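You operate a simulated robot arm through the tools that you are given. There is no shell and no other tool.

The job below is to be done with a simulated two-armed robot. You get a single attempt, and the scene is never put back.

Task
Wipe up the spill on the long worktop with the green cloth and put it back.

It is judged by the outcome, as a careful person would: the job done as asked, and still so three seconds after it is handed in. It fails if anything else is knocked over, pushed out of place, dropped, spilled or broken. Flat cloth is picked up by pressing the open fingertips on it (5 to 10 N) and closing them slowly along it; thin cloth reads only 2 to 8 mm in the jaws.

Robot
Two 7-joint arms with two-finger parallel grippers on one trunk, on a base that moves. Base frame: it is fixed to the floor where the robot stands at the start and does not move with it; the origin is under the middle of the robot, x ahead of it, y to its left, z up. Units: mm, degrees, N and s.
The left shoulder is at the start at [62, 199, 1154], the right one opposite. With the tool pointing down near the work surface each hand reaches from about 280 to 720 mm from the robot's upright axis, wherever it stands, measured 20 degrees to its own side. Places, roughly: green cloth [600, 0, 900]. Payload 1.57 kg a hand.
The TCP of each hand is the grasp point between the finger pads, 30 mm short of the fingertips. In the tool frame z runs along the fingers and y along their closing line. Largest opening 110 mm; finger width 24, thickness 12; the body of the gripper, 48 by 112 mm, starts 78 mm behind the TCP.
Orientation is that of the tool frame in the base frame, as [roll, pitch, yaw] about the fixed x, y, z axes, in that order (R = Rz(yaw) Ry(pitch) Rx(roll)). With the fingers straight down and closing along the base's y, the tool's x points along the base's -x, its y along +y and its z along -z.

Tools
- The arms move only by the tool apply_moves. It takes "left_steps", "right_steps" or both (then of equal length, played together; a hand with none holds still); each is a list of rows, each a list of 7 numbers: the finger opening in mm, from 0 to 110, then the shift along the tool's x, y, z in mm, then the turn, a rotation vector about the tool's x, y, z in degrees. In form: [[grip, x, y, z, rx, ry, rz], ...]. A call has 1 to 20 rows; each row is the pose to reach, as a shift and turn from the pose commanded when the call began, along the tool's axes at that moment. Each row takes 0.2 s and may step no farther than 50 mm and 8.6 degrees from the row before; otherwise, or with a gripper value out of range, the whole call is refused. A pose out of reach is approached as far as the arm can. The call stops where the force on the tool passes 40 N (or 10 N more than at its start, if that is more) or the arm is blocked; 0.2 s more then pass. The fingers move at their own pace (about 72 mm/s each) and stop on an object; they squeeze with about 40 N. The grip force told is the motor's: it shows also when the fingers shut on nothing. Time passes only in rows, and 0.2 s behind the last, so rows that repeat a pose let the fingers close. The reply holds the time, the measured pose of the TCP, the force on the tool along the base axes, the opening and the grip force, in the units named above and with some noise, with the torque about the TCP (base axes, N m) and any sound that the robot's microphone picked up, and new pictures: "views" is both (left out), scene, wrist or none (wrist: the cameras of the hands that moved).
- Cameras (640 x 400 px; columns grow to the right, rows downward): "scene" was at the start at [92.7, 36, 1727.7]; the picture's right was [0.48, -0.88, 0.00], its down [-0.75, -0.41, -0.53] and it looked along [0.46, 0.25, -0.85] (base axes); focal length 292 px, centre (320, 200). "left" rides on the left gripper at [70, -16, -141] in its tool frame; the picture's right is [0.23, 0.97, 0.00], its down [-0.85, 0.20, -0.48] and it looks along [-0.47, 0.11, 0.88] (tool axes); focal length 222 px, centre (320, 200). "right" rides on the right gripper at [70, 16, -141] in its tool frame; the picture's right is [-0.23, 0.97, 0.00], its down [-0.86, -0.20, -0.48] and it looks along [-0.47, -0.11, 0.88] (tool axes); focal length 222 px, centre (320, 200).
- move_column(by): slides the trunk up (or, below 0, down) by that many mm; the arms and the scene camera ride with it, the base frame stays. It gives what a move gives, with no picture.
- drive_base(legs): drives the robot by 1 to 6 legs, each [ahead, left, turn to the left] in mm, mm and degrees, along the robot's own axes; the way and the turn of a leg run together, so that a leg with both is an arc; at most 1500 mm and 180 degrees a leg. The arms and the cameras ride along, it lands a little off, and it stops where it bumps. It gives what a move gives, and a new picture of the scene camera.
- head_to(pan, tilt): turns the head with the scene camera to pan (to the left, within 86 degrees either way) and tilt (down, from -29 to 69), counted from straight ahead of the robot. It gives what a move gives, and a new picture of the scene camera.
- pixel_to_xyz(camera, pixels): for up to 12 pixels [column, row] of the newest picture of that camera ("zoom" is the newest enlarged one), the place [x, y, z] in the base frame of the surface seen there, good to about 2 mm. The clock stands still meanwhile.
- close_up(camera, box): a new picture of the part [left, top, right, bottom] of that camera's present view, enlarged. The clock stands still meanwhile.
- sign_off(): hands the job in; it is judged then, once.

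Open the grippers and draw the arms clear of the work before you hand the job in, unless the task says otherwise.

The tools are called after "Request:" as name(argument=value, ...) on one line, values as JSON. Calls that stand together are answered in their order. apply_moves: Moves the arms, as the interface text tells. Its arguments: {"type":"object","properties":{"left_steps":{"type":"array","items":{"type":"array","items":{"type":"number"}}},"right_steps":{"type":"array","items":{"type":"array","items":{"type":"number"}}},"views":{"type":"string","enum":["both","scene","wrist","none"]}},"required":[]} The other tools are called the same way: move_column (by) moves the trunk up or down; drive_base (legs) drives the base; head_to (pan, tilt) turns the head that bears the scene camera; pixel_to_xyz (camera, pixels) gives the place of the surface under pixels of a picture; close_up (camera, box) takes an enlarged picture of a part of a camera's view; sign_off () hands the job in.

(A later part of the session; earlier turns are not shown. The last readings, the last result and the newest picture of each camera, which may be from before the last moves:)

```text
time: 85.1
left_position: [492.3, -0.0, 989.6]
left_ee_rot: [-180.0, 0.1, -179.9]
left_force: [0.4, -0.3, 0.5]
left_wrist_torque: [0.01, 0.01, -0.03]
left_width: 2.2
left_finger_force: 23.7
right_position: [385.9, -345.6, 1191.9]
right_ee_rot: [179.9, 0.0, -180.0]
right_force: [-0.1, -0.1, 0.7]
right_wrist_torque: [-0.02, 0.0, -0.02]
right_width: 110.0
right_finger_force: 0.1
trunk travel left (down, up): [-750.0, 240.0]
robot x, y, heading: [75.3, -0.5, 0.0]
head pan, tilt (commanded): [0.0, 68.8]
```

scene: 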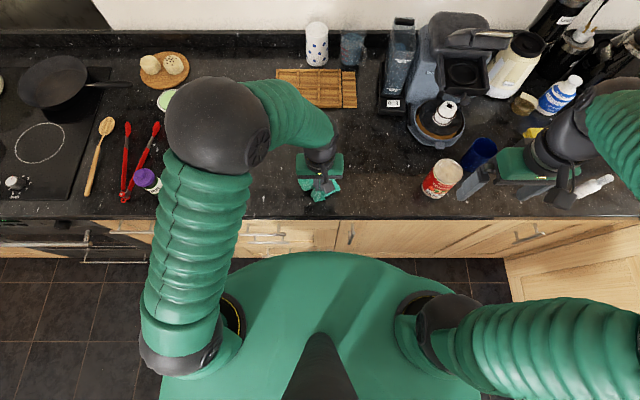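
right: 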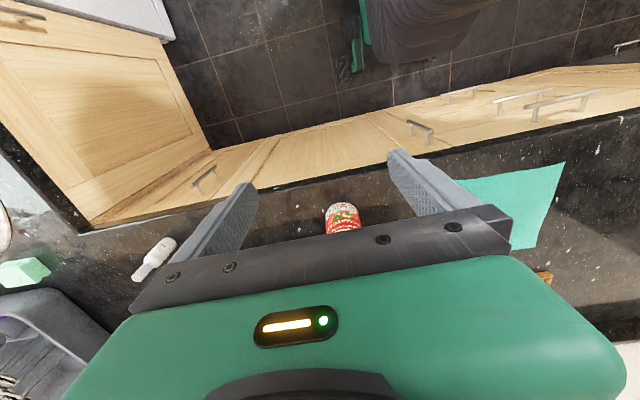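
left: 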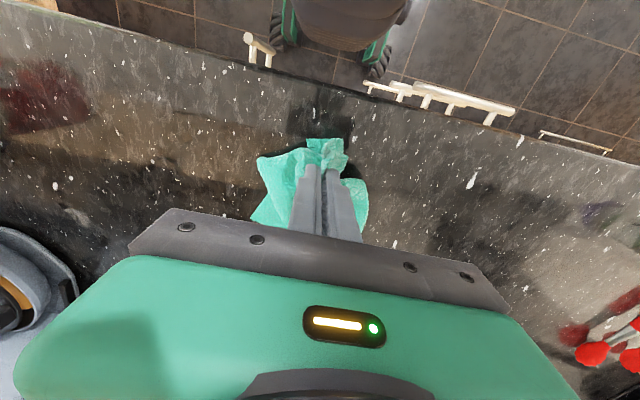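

The free edge slid along instead of staying put, so the cloth is bunched under the hand near (315,190) of the wrist view. I move it over its old centre, lower it, open the fingers and draw back to see how it lies.

Request:
apply_moves(left_steps=[[0, -25, 0, -10, 0, 0, 0], [0, -50, 0, -10, 0, 0, 0], [0, -75, 0, -5, 0, 0, 0], [0, -85, 0, 15, 0, 0, 0], [0, -85, 0, 35, 0, 0, 0], [15, -85, 0, 35, 0, 0, 0], [40, -85, 0, 35, 0, 0, 0], [70, -85, 0, 30, 0, 0, 0], [90, -85, 0, 20, 0, 0, 0], [90, -85, 0, -10, 0, 0, 0], [90, -85, 0, -50, 0, 0, 0], [90, -85, 0, -90, 0, 0, 0], [90, -85, 0, -130, 0, 0, 0]], views="both")

```text
time: 87.9
left_position: [576.7, 0.2, 1120.7]
left_ee_rot: [179.9, 0.0, -180.0]
left_force: [-0.5, 0.7, 0.9]
left_wrist_torque: [-0.01, -0.01, -0.04]
left_width: 90.0
left_finger_force: 0.0
right_position: [384.6, -345.7, 1191.5]
right_ee_rot: [-179.9, 0.0, 180.0]
right_force: [-0.2, -0.1, 0.2]
right_wrist_torque: [0.04, -0.03, 0.01]
right_width: 109.8
right_finger_force: 0.0
trunk travel left (down, up): [-750.0, 240.0]
robot x, y, heading: [74.2, -1.6, -0.1]
head pan, tilt (commanded): [0.0, 68.8]
```

scene: 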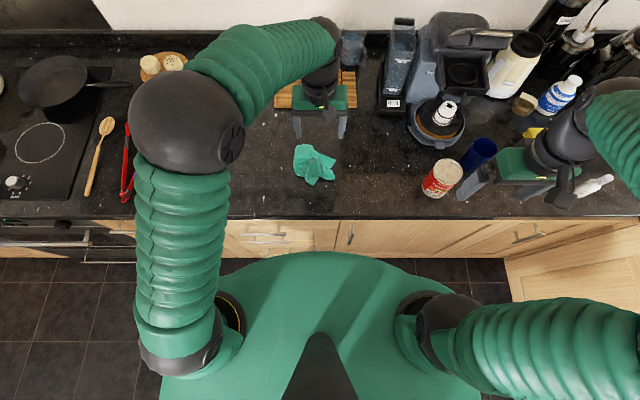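
left: 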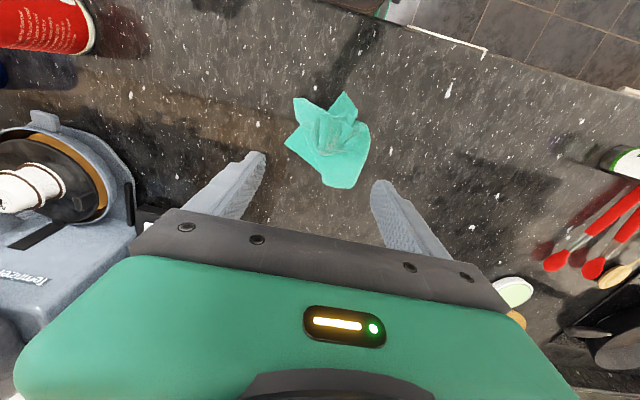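

The cloth lies as a crumpled heap at (315,165), right over its old place. I enlarge it from both cameras to find its corners for spreading it.

Request:
close_up(camera="scene", box=[272, 135, 360, 190])

Request:
pixel_to_xyz(camera="zoom", pixels=[[155, 60], [160, 290], [280, 360], [470, 220], [430, 330], [300, 200], [350, 130], [240, 90]])

Request:
close_up(camera="left", box=[256, 75, 400, 165])

```text
7.27 times, centred on (316, 162) of scene
```

zoom: 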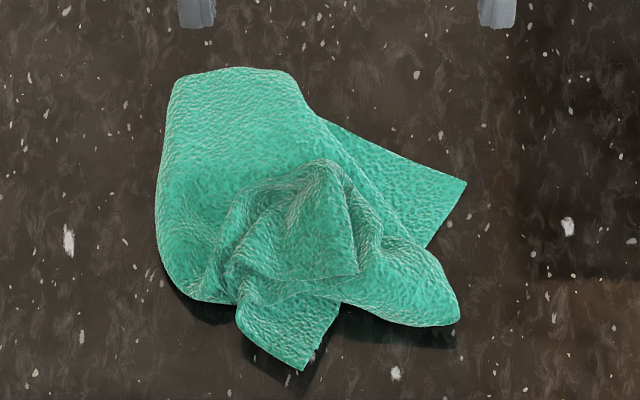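

```text
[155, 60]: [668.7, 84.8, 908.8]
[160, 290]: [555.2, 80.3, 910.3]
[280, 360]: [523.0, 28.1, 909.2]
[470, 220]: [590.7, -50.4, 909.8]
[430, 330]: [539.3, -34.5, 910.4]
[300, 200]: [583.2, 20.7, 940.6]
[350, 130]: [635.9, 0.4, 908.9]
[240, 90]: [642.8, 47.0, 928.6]
```

```text
4.44 times, centred on (328, 120) of left
```

zoom: 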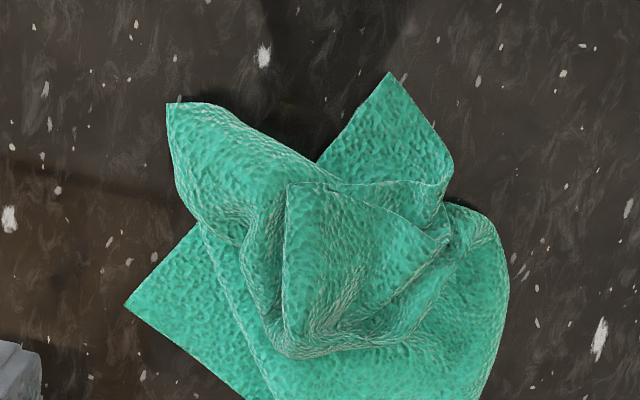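

Corners stick out at zoom (467,182), (300,370) and (460,320). I will open the cloth out by its corners with both hands; first I move the left hand clear to the left and look again.

Request:
apply_moves(left_steps=[[90, 10, 40, -10, 0, 0, 0], [90, 20, 80, -20, 0, 0, 0], [90, 30, 120, -20, 0, 0, 0], [90, 40, 160, -20, 0, 0, 0], [90, 50, 200, -20, 0, 0, 0], [90, 60, 240, -20, 0, 0, 0], [90, 70, 280, -20, 0, 0, 0], [90, 77, 300, -20, 0, 0, 0]], views="scene")

Request:
close_up(camera="scene", box=[272, 135, 360, 190])

Request:
pixel_to_xyz(camera="zoom", pixels=[[462, 184], [430, 190], [400, 190], [330, 125], [425, 240], [302, 365], [330, 320], [250, 330], [455, 318], [420, 290], [350, 265], [300, 250]])

```text
time: 89.7
left_position: [500.0, 300.1, 1139.9]
left_ee_rot: [179.9, 0.0, -180.0]
left_force: [-0.1, 0.1, 0.1]
left_wrist_torque: [0.0, 0.0, 0.0]
left_width: 89.9
left_finger_force: 0.1
right_position: [385.1, -344.6, 1193.7]
right_ee_rot: [-180.0, 0.1, -180.0]
right_force: [-1.0, 0.0, 0.5]
right_wrist_torque: [0.0, -0.01, -0.05]
right_width: 110.0
right_finger_force: 0.1
trunk travel left (down, up): [-750.0, 240.0]
robot x, y, heading: [76.1, -4.0, -0.0]
head pan, tilt (commanded): [0.0, 68.8]
```

scene: 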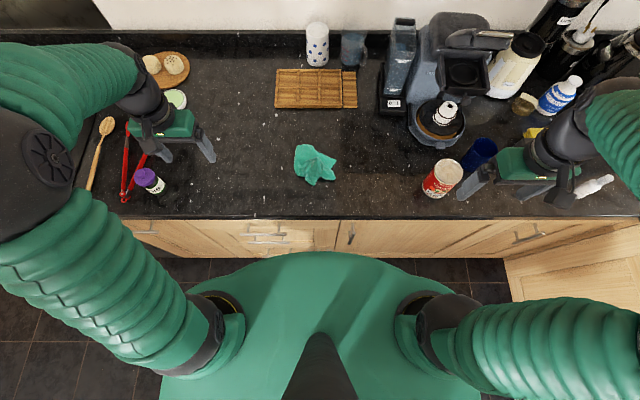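

```text
7.27 times, centred on (316, 162) of scene
```

zoom: 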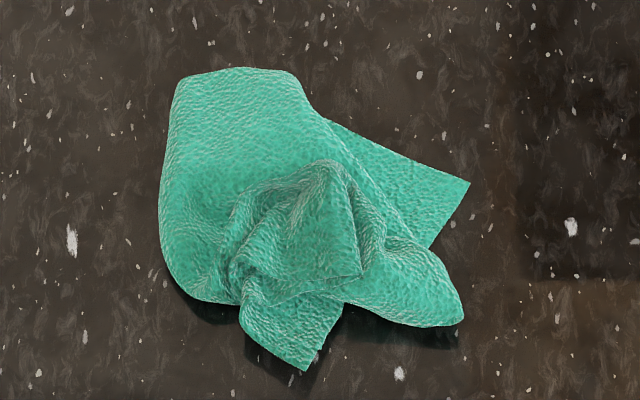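

```text
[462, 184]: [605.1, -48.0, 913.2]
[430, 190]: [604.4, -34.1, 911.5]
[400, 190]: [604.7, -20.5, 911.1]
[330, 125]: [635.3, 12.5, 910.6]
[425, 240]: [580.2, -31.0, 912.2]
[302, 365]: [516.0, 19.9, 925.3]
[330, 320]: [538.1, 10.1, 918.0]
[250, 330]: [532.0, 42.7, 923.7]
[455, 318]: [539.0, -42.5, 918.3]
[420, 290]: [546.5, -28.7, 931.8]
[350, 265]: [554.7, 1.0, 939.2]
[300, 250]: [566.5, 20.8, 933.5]
```

Corner A lies flat on the worktop with its tip at [605, −48, 913] and its inside towards +y. I bring the right hand over [600, −22], turning it so that its fingers close along x, and stay above the things on the way.

Request:
apply_moves(right_steps=[[90, -10, 25, 0, 0, 0, -7.5], [80, -28, 50, 0, 0, 0, -15], [70, -46, 78, 0, 0, 0, -22.5], [60, -64, 106, 0, 0, 0, -30], [50, -82, 134, 0, 0, 0, -37.5], [40, -100, 162, 0, 0, 0, -45], [30, -118, 190, 0, 0, 0, -52.5], [20, -138, 218, 10, 0, 0, -60], [20, -158, 246, 30, 0, 0, -67.5], [20, -178, 272, 60, 0, 0, -75], [20, -198, 298, 90, 0, 0, -82.5], [20, -215, 323, 120, 0, 0, -90], [20, -215, 323, 150, 0, 0, -90], [20, -215, 323, 185, 0, 0, -90]], views="both")

```text
time: 92.7
left_position: [499.8, 301.2, 1139.9]
left_ee_rot: [180.0, -0.1, 180.0]
left_force: [-0.7, 0.4, 0.3]
left_wrist_torque: [0.01, -0.01, 0.0]
left_width: 90.2
left_finger_force: 0.1
right_position: [601.6, -20.8, 1006.7]
right_ee_rot: [179.9, 0.0, -89.9]
right_force: [-0.6, 0.0, 0.3]
right_wrist_torque: [0.01, 0.03, 0.0]
right_width: 19.9
right_finger_force: 0.0
trunk travel left (down, up): [-750.0, 240.0]
robot x, y, heading: [76.9, -2.1, -0.1]
head pan, tilt (commanded): [0.0, 68.8]
```

scene: 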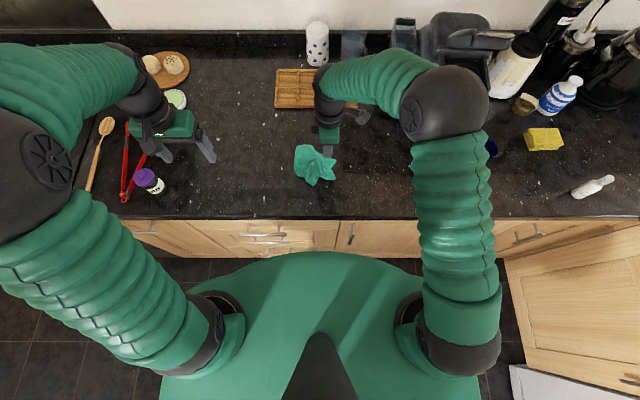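
right: 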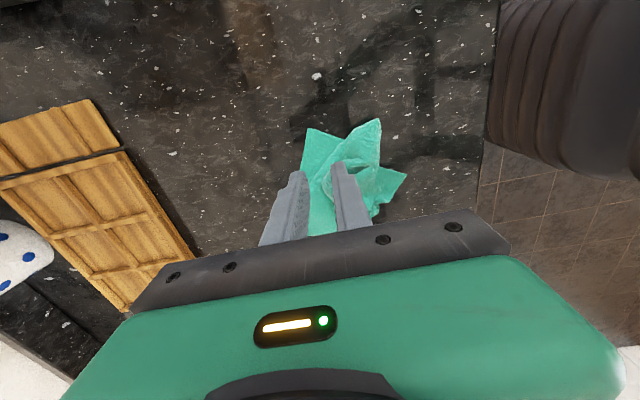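

The hand is above the corner at [602, −21, 1007]; corner A shows at (305,130) in the right view. I go down to just above the cloth and check the alignment.

Request:
apply_moves(right_steps=[[20, 0, 0, 30, 0, 0, 0], [20, 0, 0, 50, 0, 0, 0], [20, 0, 0, 58, 0, 0, 0]], views="wrist")

Request:
close_up(camera="right", box=[220, 80, 460, 230])

Request:
close_up(camera="scene", box=[272, 135, 360, 190])

```text
time: 93.5
left_position: [498.7, 299.9, 1140.0]
left_ee_rot: [179.9, -0.1, -179.9]
left_force: [-0.1, 0.0, -0.1]
left_wrist_torque: [-0.01, 0.0, -0.01]
left_width: 89.9
left_finger_force: 0.1
right_position: [599.8, -19.8, 949.9]
right_ee_rot: [179.9, -0.1, -90.1]
right_force: [0.5, -0.4, -0.2]
right_wrist_torque: [0.02, 0.0, -0.01]
right_width: 20.0
right_finger_force: 0.0
trunk travel left (down, up): [-750.0, 240.0]
robot x, y, heading: [73.7, -2.9, -0.1]
head pan, tilt (commanded): [0.0, 68.8]
```

right: 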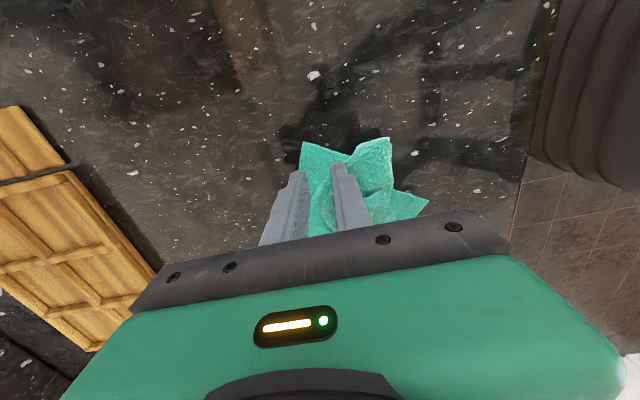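

```text
2.67 times, centred on (340, 155) of right
```

zoom: 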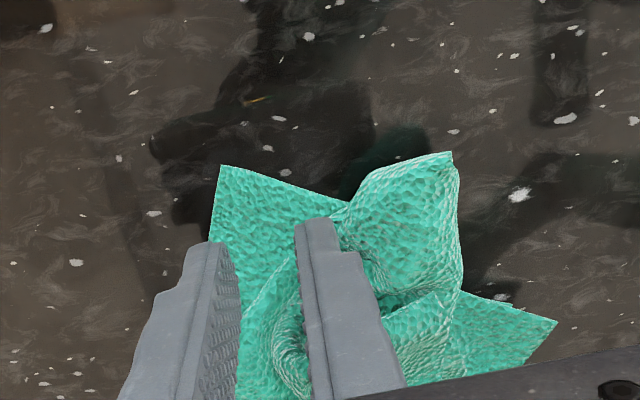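

```text
7.27 times, centred on (316, 162) of scene
```

zoom: 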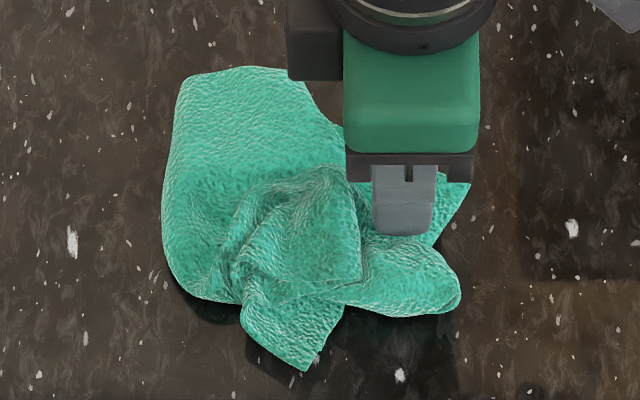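

The far finger is only half over the corner flap and the near one is close to the roll. I narrow the gap to 14 mm, shift 3 mm nearer and 6 mm to the right, and go down to touch.

Request:
apply_moves(right_steps=[[14, 6, 3, 0, 0, 0, 0], [14, 6, 3, 5, 0, 0, 0], [14, 6, 3, 8, 0, 0, 0], [14, 6, 3, 9, 0, 0, 0]], views="wrist")

Request:
close_up(camera="right", box=[220, 80, 460, 230])

```text
time: 94.5
left_position: [498.4, 300.6, 1140.8]
left_ee_rot: [180.0, 0.1, -180.0]
left_force: [-0.3, 0.2, -0.5]
left_wrist_torque: [-0.02, -0.02, 0.03]
left_width: 90.5
left_finger_force: 0.1
right_position: [597.8, -26.2, 942.8]
right_ee_rot: [-179.8, 0.0, -90.0]
right_force: [0.4, -0.3, 13.9]
right_wrist_torque: [0.07, 0.23, 0.02]
right_width: 13.7
right_finger_force: 0.0
trunk travel left (down, up): [-750.0, 240.0]
robot x, y, heading: [74.9, 1.3, 0.1]
head pan, tilt (commanded): [0.0, 68.8]
```

right: 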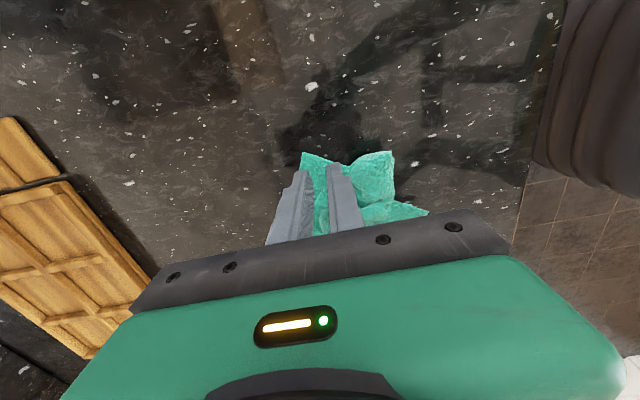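

```text
2.67 times, centred on (340, 155) of right
```

zoom: 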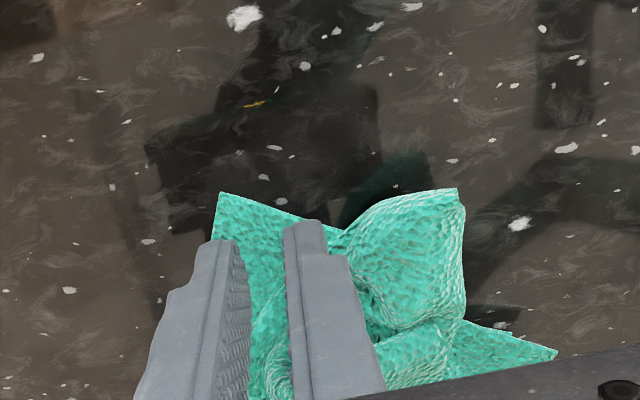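

Both fingertips are now on the corner flap with 14 N. I ease up a little and close slowly.

Request:
apply_moves(right_steps=[[14, 0, 0, -0.4, 0, 0, 0], [12, 0, 0, -0.4, 0, 0, 0], [10, 0, 0, -0.4, 0, 0, 0], [8, 0, 0, -0.2, 0, 0, 0], [6, 0, 0, 0, 0, 0, 0], [4, 0, 0, 0, 0, 0, 0], [2, 0, 0, 0, 0, 0, 0], [0, 0, 0, 0, 0, 0, 0], [0, 0, 0, 0, 0, 0, 0], [0, 0, 0, 0, 0, 0, 0]], views="wrist")

Request:
close_up(camera="right", box=[220, 80, 460, 230])

```text
time: 96.7
left_position: [496.7, 302.1, 1140.6]
left_ee_rot: [-180.0, 0.2, -179.9]
left_force: [0.5, -1.0, 0.2]
left_wrist_torque: [-0.02, 0.0, -0.02]
left_width: 90.0
left_finger_force: 0.0
right_position: [594.8, -25.8, 942.2]
right_ee_rot: [-179.9, -0.1, -90.0]
right_force: [-4.5, -0.1, 26.8]
right_wrist_torque: [0.22, 0.4, 0.02]
right_width: 1.0
right_finger_force: 23.2
trunk travel left (down, up): [-750.0, 240.0]
robot x, y, heading: [76.6, -1.8, 0.0]
head pan, tilt (commanded): [0.0, 68.8]
```

right: 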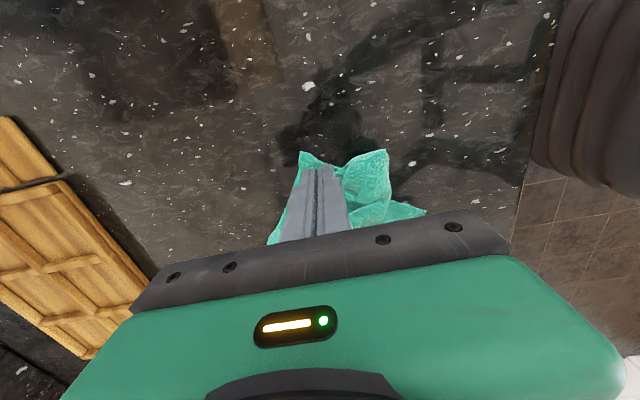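

```text
2.67 times, centred on (340, 155) of right
```

zoom: 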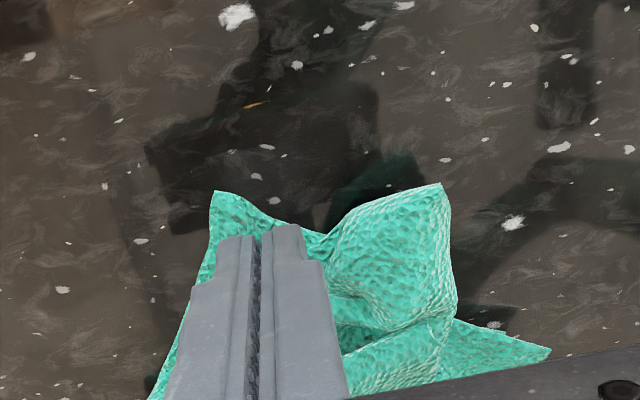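

The jaws read 1.0 mm, so nothing is pinched. Pressed fingertips do carry the cloth along, though, so I ease to about 10 N and slide this corner outward towards its old place at [708, −110].

Request:
apply_moves(right_steps=[[0, 0, 0, -0.8, 0, 0, 0], [0, 0, 0, -1.2, 0, 0, 0], [0, 3, -5, -1.2, 0, 0, 0], [0, 6, -10, -1.2, 0, 0, 0], [0, 9, -15, -1.2, 0, 0, 0], [0, 12, -20, -1.2, 0, 0, 0]], views="both")

Request:
close_up(camera="right", box=[220, 80, 460, 230])

```text
time: 98.1
left_position: [496.6, 300.7, 1139.4]
left_ee_rot: [-179.9, -0.1, -179.9]
left_force: [-0.2, -0.2, -1.2]
left_wrist_torque: [-0.01, 0.04, 0.01]
left_width: 90.2
left_finger_force: 0.0
right_position: [615.1, -38.6, 942.4]
right_ee_rot: [-179.9, 0.0, -90.1]
right_force: [-2.5, 1.7, 12.5]
right_wrist_torque: [0.14, 0.19, 0.02]
right_width: 0.9
right_finger_force: 23.1
trunk travel left (down, up): [-750.0, 240.0]
robot x, y, heading: [72.7, -0.0, 0.0]
head pan, tilt (commanded): [0.0, 68.8]
```

scene: 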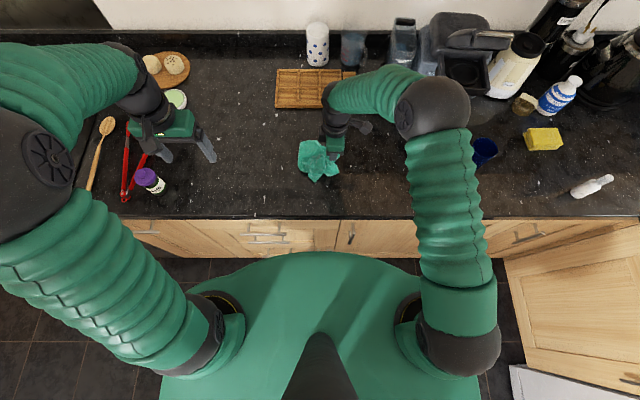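
right: 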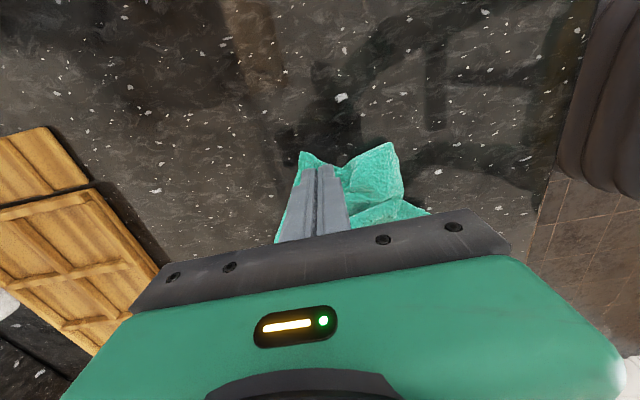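

```text
2.67 times, centred on (340, 155) of right
```

zoom: 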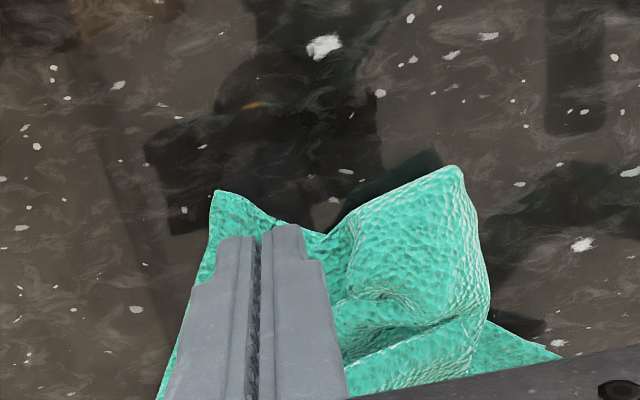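

The corner follows the pressed fingers, but the heap seems to come along as well. I enlarge the scene view to see how the heap changed.

Request:
close_up(camera="scene", box=[272, 130, 360, 185])

Request:
pixel_to_xyz(camera="zoom", pixels=[[320, 355], [250, 330], [200, 270], [210, 120], [300, 110], [420, 330], [360, 300]])

```text
7.27 times, centred on (316, 158) of scene
```

zoom: 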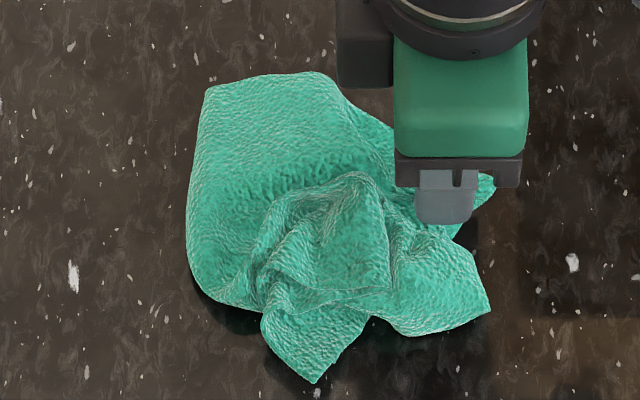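

```text
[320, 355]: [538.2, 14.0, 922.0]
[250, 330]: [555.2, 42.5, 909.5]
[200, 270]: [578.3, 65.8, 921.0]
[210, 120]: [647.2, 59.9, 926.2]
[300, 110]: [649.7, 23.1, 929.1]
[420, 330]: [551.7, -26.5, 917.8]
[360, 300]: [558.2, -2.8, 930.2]
```

The whole heap slid about 24 mm as one piece. The near corner B at zoom (315,380) stands about 12 mm off the worktop, which makes it easier to pinch, so I draw the right hand up and away first.

Request:
apply_moves(right_steps=[[0, 0, 0, -20, 0, 0, 0], [0, 0, 0, -60, 0, 0, 0], [20, 40, 0, -90, 0, 0, 0], [20, 80, 0, -100, 0, 0, 0], [20, 120, 0, -100, 0, 0, 0], [20, 150, 0, -100, 0, 0, 0]], views="scene")

Request:
close_up(camera="scene", box=[272, 130, 360, 185])

Request:
pixel_to_xyz(camera="zoom", pixels=[[315, 375], [270, 335], [360, 315], [320, 340], [300, 310], [255, 270], [240, 310], [410, 330], [485, 305], [490, 180], [440, 210], [385, 280]])

```text
time: 99.5
left_position: [498.3, 298.6, 1140.3]
left_ee_rot: [-179.9, 0.0, -179.9]
left_force: [0.7, -0.6, 0.8]
left_wrist_torque: [0.01, 0.0, -0.02]
left_width: 90.3
left_finger_force: 0.1
right_position: [618.3, -191.1, 1042.5]
right_ee_rot: [180.0, 0.0, -89.9]
right_force: [-0.2, -0.7, 0.2]
right_wrist_torque: [-0.03, -0.04, -0.03]
right_width: 20.1
right_finger_force: 0.0
trunk travel left (down, up): [-750.0, 240.0]
robot x, y, heading: [79.0, 1.9, 0.0]
head pan, tilt (commanded): [0.0, 68.8]
```

scene: 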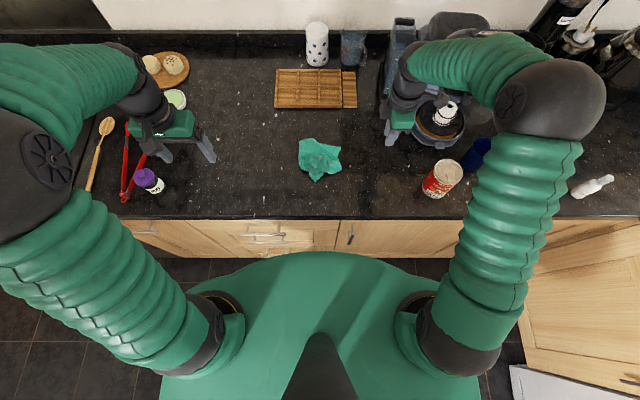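

```text
7.27 times, centred on (316, 158) of scene
```

zoom: 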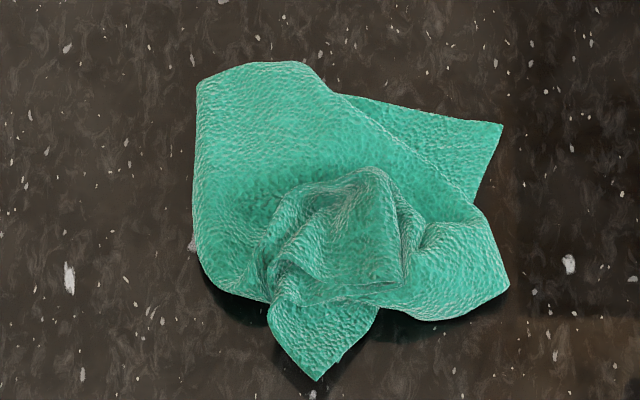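

```text
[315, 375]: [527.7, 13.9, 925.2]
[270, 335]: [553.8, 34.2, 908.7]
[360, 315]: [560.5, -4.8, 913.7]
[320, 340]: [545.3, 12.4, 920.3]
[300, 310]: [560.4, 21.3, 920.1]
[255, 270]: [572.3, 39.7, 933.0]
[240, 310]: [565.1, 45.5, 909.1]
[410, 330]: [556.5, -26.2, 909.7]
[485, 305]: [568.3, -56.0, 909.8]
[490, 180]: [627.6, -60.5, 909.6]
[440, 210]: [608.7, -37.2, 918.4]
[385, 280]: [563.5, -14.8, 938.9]
```

Corner B's flap reaches from [560, 20] to its raised tip at [528, 14, 925], with free worktop on both sides. I bring the left hand over [536, 13] with a 60 mm gap to straddle it.

Request:
apply_moves(left_steps=[[80, -5, -40, 0, 0, 0, 0], [70, -10, -80, 0, 0, 0, 0], [60, -15, -120, 0, 0, 0, 0], [60, -20, -160, 0, 0, 0, 0], [60, -26, -200, 15, 0, 0, 0], [60, -32, -240, 40, 0, 0, 0], [60, -38, -270, 70, 0, 0, 0], [60, -38, -286, 100, 0, 0, 0], [60, -38, -286, 140, 0, 0, 0]], views="both")

Request:
close_up(camera="left", box=[220, 80, 420, 205])

```text
time: 101.5
left_position: [539.6, 14.3, 1000.0]
left_ee_rot: [179.9, -0.1, -179.8]
left_force: [-0.3, -0.4, 0.0]
left_wrist_torque: [0.0, 0.02, -0.01]
left_width: 59.9
left_finger_force: 0.1
right_position: [619.2, -190.9, 1040.8]
right_ee_rot: [179.8, 0.0, -89.9]
right_force: [-0.7, -0.6, 1.2]
right_wrist_torque: [-0.02, 0.05, 0.01]
right_width: 20.0
right_finger_force: 0.1
trunk travel left (down, up): [-750.0, 240.0]
robot x, y, heading: [74.8, -3.5, -0.0]
head pan, tilt (commanded): [0.0, 68.8]
```

scene: 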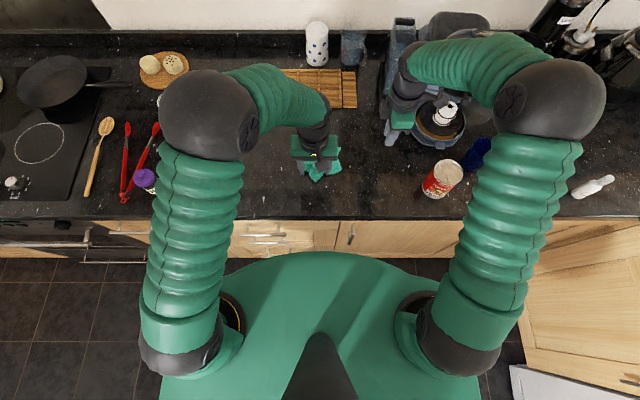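
left: 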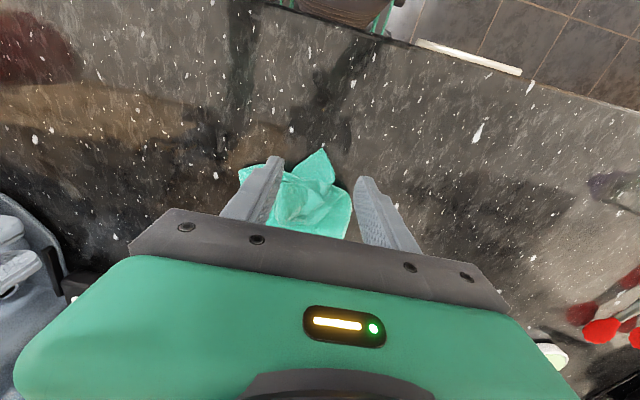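

```text
3.20 times, centred on (320, 142) of left
```

zoom: 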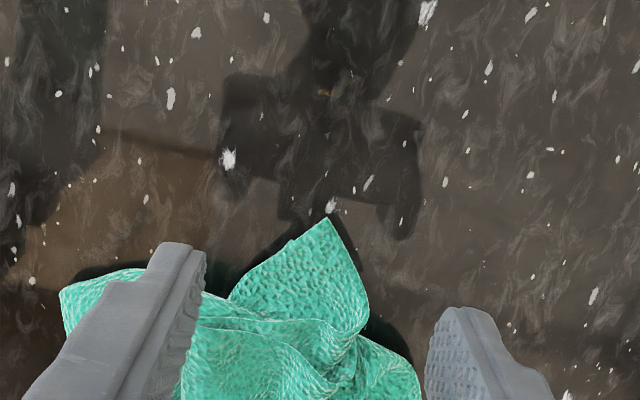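

Corner B's tip is centred between the fingers at (322,149). I go down beside the flap to just above the worktop.

Request:
apply_moves(left_steps=[[60, 2, 0, 25, 0, 0, 0], [60, 2, 0, 45, 0, 0, 0], [60, 2, 0, 54, 0, 0, 0], [60, 2, 0, 57, 0, 0, 0]], views="wrist")

Request:
close_up(camera="left", box=[220, 100, 420, 225])

```text
time: 102.5
left_position: [535.0, 14.7, 943.0]
left_ee_rot: [179.9, 0.0, -180.0]
left_force: [0.4, 0.5, -0.7]
left_wrist_torque: [0.0, 0.02, 0.0]
left_width: 59.9
left_finger_force: 0.1
right_position: [618.1, -191.2, 1041.1]
right_ee_rot: [-180.0, -0.1, -90.0]
right_force: [-0.1, 0.1, 0.7]
right_wrist_torque: [0.0, 0.0, 0.0]
right_width: 20.0
right_finger_force: 0.0
trunk travel left (down, up): [-750.0, 240.0]
robot x, y, heading: [76.1, -0.0, -0.2]
head pan, tilt (commanded): [0.0, 68.8]
```

left: 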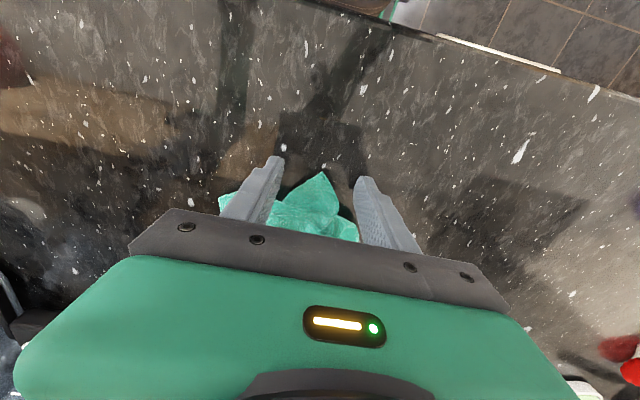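

```text
3.20 times, centred on (320, 162) of left
```

zoom: 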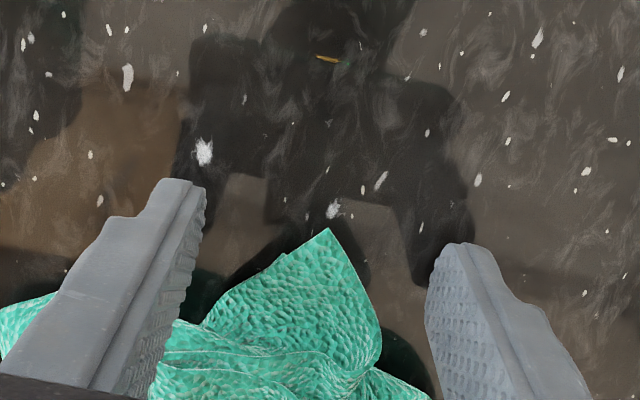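

B's flap stands between the fingers with its tip at zoom (327,230). I close slowly on it.

Request:
apply_moves(left_steps=[[54, -2, 0, 0, 0, 0, 0], [48, -2, 0, 0, 0, 0, 0], [42, -2, 0, 0, 0, 0, 0], [36, -2, 0, 0, 0, 0, 0], [30, -2, 0, 0, 0, 0, 0], [24, -2, 0, 0, 0, 0, 0], [18, -2, 0, 0, 0, 0, 0], [12, -2, 0, 0, 0, 0, 0], [6, -2, 0, 0, 0, 0, 0], [0, -2, 0, 0, 0, 0, 0], [0, -2, 0, 0, 0, 0, 0], [0, -2, 0, 0, 0, 0, 0]], views="wrist")

Request:
close_up(camera="left", box=[220, 100, 420, 225])

```text
time: 105.1
left_position: [537.8, 13.9, 944.1]
left_ee_rot: [179.9, 0.0, -179.9]
left_force: [0.3, -0.5, 0.8]
left_wrist_torque: [0.04, 0.03, -0.04]
left_width: 2.5
left_finger_force: 24.4
right_position: [617.7, -191.7, 1041.4]
right_ee_rot: [-180.0, 0.1, -90.0]
right_force: [0.0, 0.0, -0.9]
right_wrist_torque: [0.01, 0.02, -0.02]
right_width: 19.9
right_finger_force: 0.0
trunk travel left (down, up): [-750.0, 240.0]
robot x, y, heading: [75.5, -1.5, 0.1]
head pan, tilt (commanded): [0.0, 68.8]
```

left: 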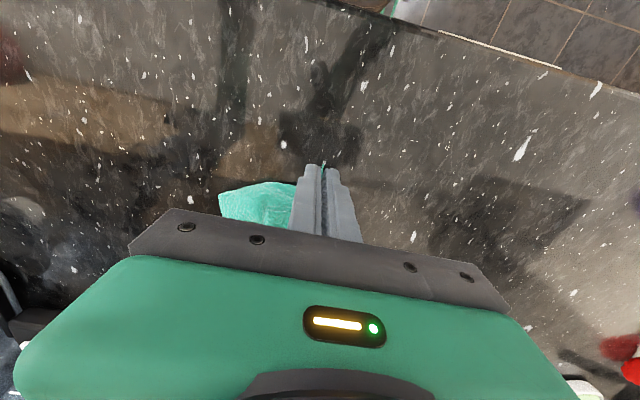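

```text
3.20 times, centred on (320, 162) of left
```

zoom: 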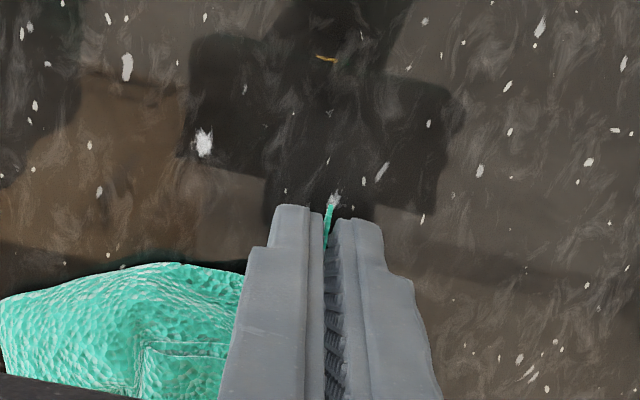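

Corner B is held (2.5 mm, its green tip showing between the fingers at (328,210)). I lift it straight up so the cloth unfolds under its own weight, and look.

Request:
apply_moves(left_steps=[[0, 0, 0, -25, 0, 0, 0], [0, 0, 0, -50, 0, 0, 0], [0, -5, 5, -75, 0, 0, 0], [0, -10, 10, -100, 0, 0, 0], [0, -15, 15, -125, 0, 0, 0], [0, -20, 20, -150, 0, 0, 0], [0, -25, 25, -175, 0, 0, 0], [0, -30, 30, -200, 0, 0, 0], [0, -30, 35, -225, 0, 0, 0], [0, -30, 40, -250, 0, 0, 0], [0, -30, 45, -275, 0, 0, 0], [0, -30, 50, -300, 0, 0, 0], [0, -30, 50, -320, 0, 0, 0], [0, -30, 50, -320, 0, 0, 0]], views="both")

Request:
close_up(camera="scene", box=[240, 80, 400, 180])

Request:
close_up(camera="right", box=[160, 0, 640, 300])

```text
time: 108.1
left_position: [568.3, 64.5, 1262.9]
left_ee_rot: [180.0, -0.1, -179.9]
left_force: [-0.5, 0.1, 0.1]
left_wrist_torque: [0.02, 0.01, 0.0]
left_width: 2.6
left_finger_force: 23.7
right_position: [620.2, -191.3, 1041.7]
right_ee_rot: [-180.0, 0.0, -90.0]
right_force: [0.2, -0.2, -0.3]
right_wrist_torque: [-0.01, 0.03, 0.03]
right_width: 19.9
right_finger_force: 0.0
trunk travel left (down, up): [-750.0, 240.0]
robot x, y, heading: [73.5, 1.4, -0.1]
head pan, tilt (commanded): [0.0, 68.8]
```

scene: 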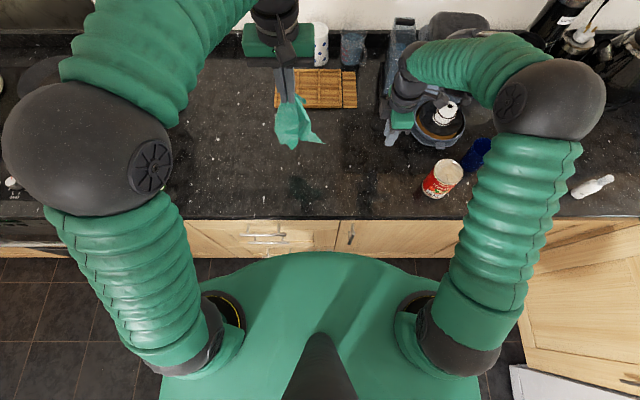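
left: 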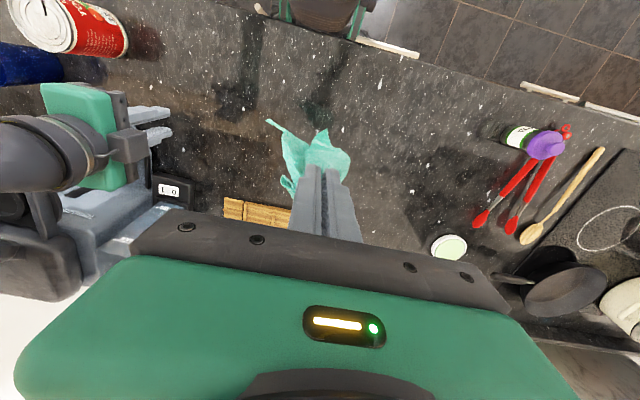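

```text
4.00 times, centred on (320, 130) of scene
```

zoom: 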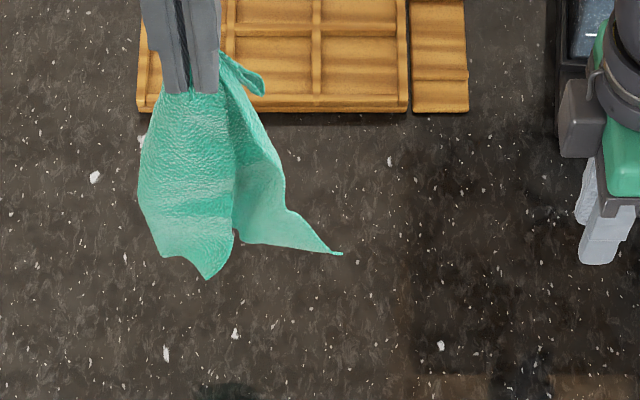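

```text
1.33 times, centred on (400, 150) of right
```

zoom: 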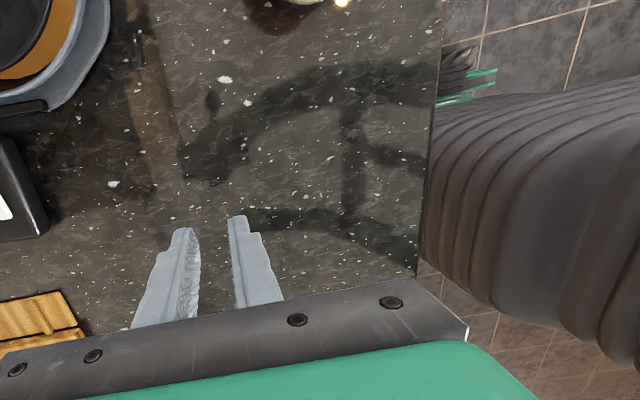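

The cloth hangs from corner B and has unfolded; other corners show at zoom (340,253), (208,275) and (258,90). I measure where these are.

Request:
close_up(camera="scene", box=[260, 85, 340, 135])

Request:
close_up(camera="scene", box=[260, 100, 340, 150])

Request:
pixel_to_xyz(camera="zoom", pixels=[[500, 345], [490, 340], [440, 310], [255, 380], [245, 360], [330, 300], [200, 200], [340, 200], [120, 200], [370, 40], [420, 260], [385, 230]])

Request:
close_up(camera="left", box=[220, 90, 420, 215])

```text
8.00 times, centred on (300, 110) of scene
```

zoom: 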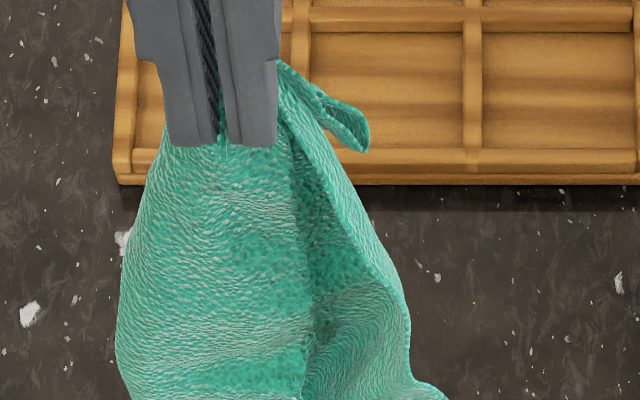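

```text
8.00 times, centred on (300, 125) of scene
```

zoom: 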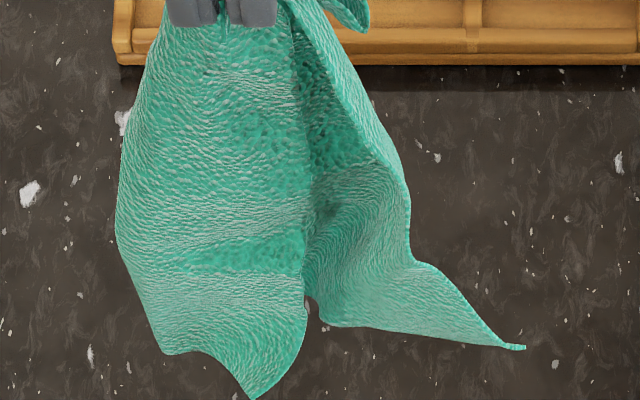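

```text
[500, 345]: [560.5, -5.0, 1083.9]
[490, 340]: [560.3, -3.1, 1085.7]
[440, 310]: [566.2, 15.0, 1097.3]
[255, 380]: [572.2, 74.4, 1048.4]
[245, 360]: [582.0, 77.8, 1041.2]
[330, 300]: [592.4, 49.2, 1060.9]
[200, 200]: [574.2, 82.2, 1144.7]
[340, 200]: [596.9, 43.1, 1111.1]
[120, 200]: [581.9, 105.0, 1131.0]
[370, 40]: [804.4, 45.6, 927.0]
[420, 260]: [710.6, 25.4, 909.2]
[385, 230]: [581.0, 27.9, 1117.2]
```

```text
3.20 times, centred on (320, 152) of left
```

zoom: 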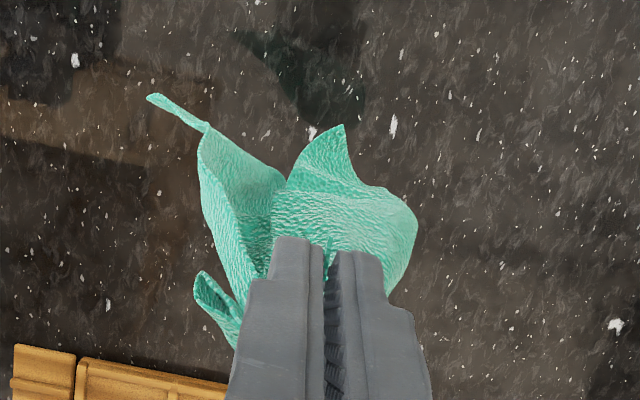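

A corner E at [560, −5, 1084] sticks out to the right and another, F, hangs at [572, 75, 1045]. I lower the left hand by 150 mm so these corners come down onto the worktop, where the right hand can take E.

Request:
apply_moves(left_steps=[[0, 0, 0, 25, 0, 0, 0], [0, 0, 0, 50, 0, 0, 0], [0, 0, 0, 75, 0, 0, 0], [0, 0, 0, 100, 0, 0, 0], [0, 0, 0, 120, 0, 0, 0], [0, 0, 0, 140, 0, 0, 0], [0, 0, 0, 155, 0, 0, 0], [0, 0, 0, 155, 0, 0, 0]], views="both")

Request:
close_up(camera="scene", box=[260, 110, 356, 170])

Request:
pixel_to_xyz(camera="scene", pixels=[[305, 102], [300, 150], [310, 150], [320, 150], [325, 150], [290, 140], [295, 160]])

```text
time: 109.9
left_position: [567.7, 64.5, 1107.4]
left_ee_rot: [179.9, -0.1, 180.0]
left_force: [0.3, -0.7, -0.5]
left_wrist_torque: [0.02, 0.01, -0.02]
left_width: 2.5
left_finger_force: 24.2
right_position: [618.6, -190.8, 1040.8]
right_ee_rot: [180.0, 0.0, -90.1]
right_force: [0.0, 0.2, 1.1]
right_wrist_torque: [0.0, 0.02, 0.0]
right_width: 19.8
right_finger_force: 0.1
trunk travel left (down, up): [-750.0, 240.0]
robot x, y, heading: [78.8, -2.0, -0.3]
head pan, tilt (commanded): [0.0, 68.8]
```

scene: 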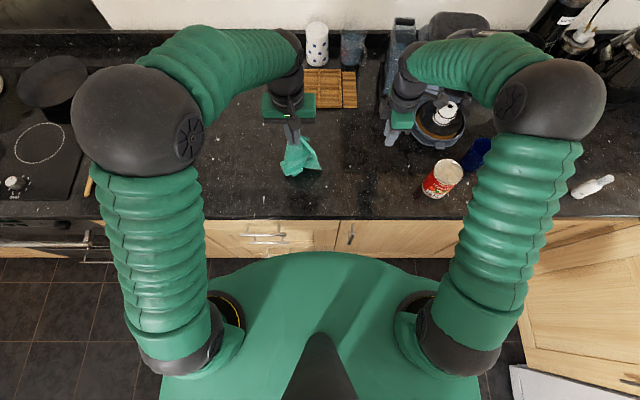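
left: 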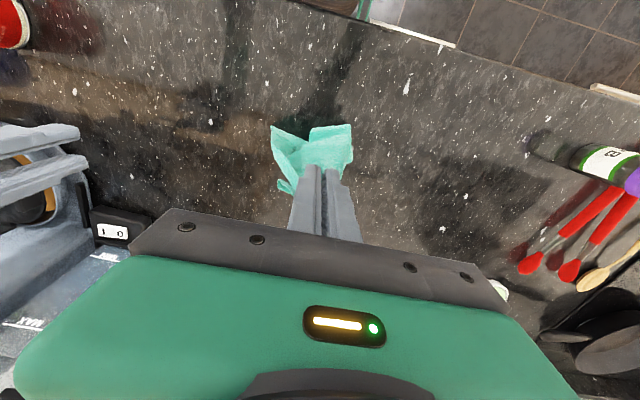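

```text
6.67 times, centred on (308, 140) of scene
```

zoom: 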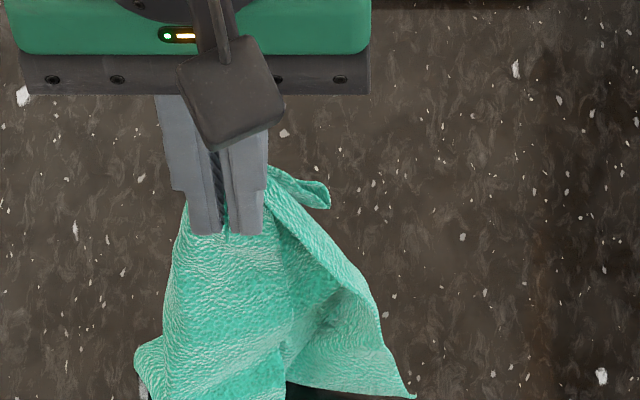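

```text
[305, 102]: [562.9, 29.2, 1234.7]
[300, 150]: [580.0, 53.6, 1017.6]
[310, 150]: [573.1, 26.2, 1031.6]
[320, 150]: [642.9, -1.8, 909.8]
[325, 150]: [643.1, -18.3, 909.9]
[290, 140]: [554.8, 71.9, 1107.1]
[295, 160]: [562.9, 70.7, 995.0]
```

The cloth is close to the worktop now. I look at the lower part and measure E's tip, near scene (322,169).

Request:
close_up(camera="scene", box=[268, 135, 348, 185])

Request:
pixel_to_xyz(camera="zoom", pixels=[[425, 270], [410, 262], [380, 250], [330, 250], [390, 200], [240, 320], [150, 320], [120, 280], [100, 220], [280, 300]])

Request:
close_up(camera="left", box=[220, 90, 420, 215])

```text
8.00 times, centred on (308, 160) of scene
```

zoom: 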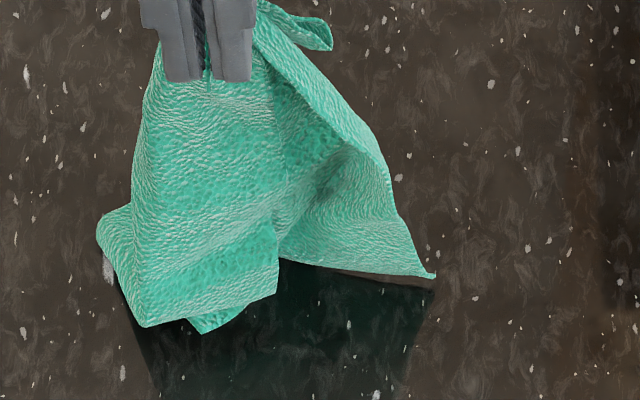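

```text
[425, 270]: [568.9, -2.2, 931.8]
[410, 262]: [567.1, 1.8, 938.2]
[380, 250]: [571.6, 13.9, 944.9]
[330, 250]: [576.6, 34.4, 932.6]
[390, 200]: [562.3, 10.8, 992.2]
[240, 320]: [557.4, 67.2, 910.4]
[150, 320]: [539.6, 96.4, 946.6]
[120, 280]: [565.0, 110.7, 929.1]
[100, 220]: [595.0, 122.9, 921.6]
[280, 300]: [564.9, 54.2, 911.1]
```

```text
3.20 times, centred on (320, 152) of left
```

zoom: 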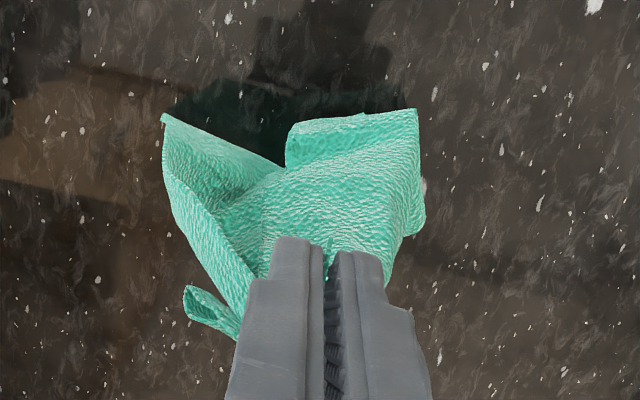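

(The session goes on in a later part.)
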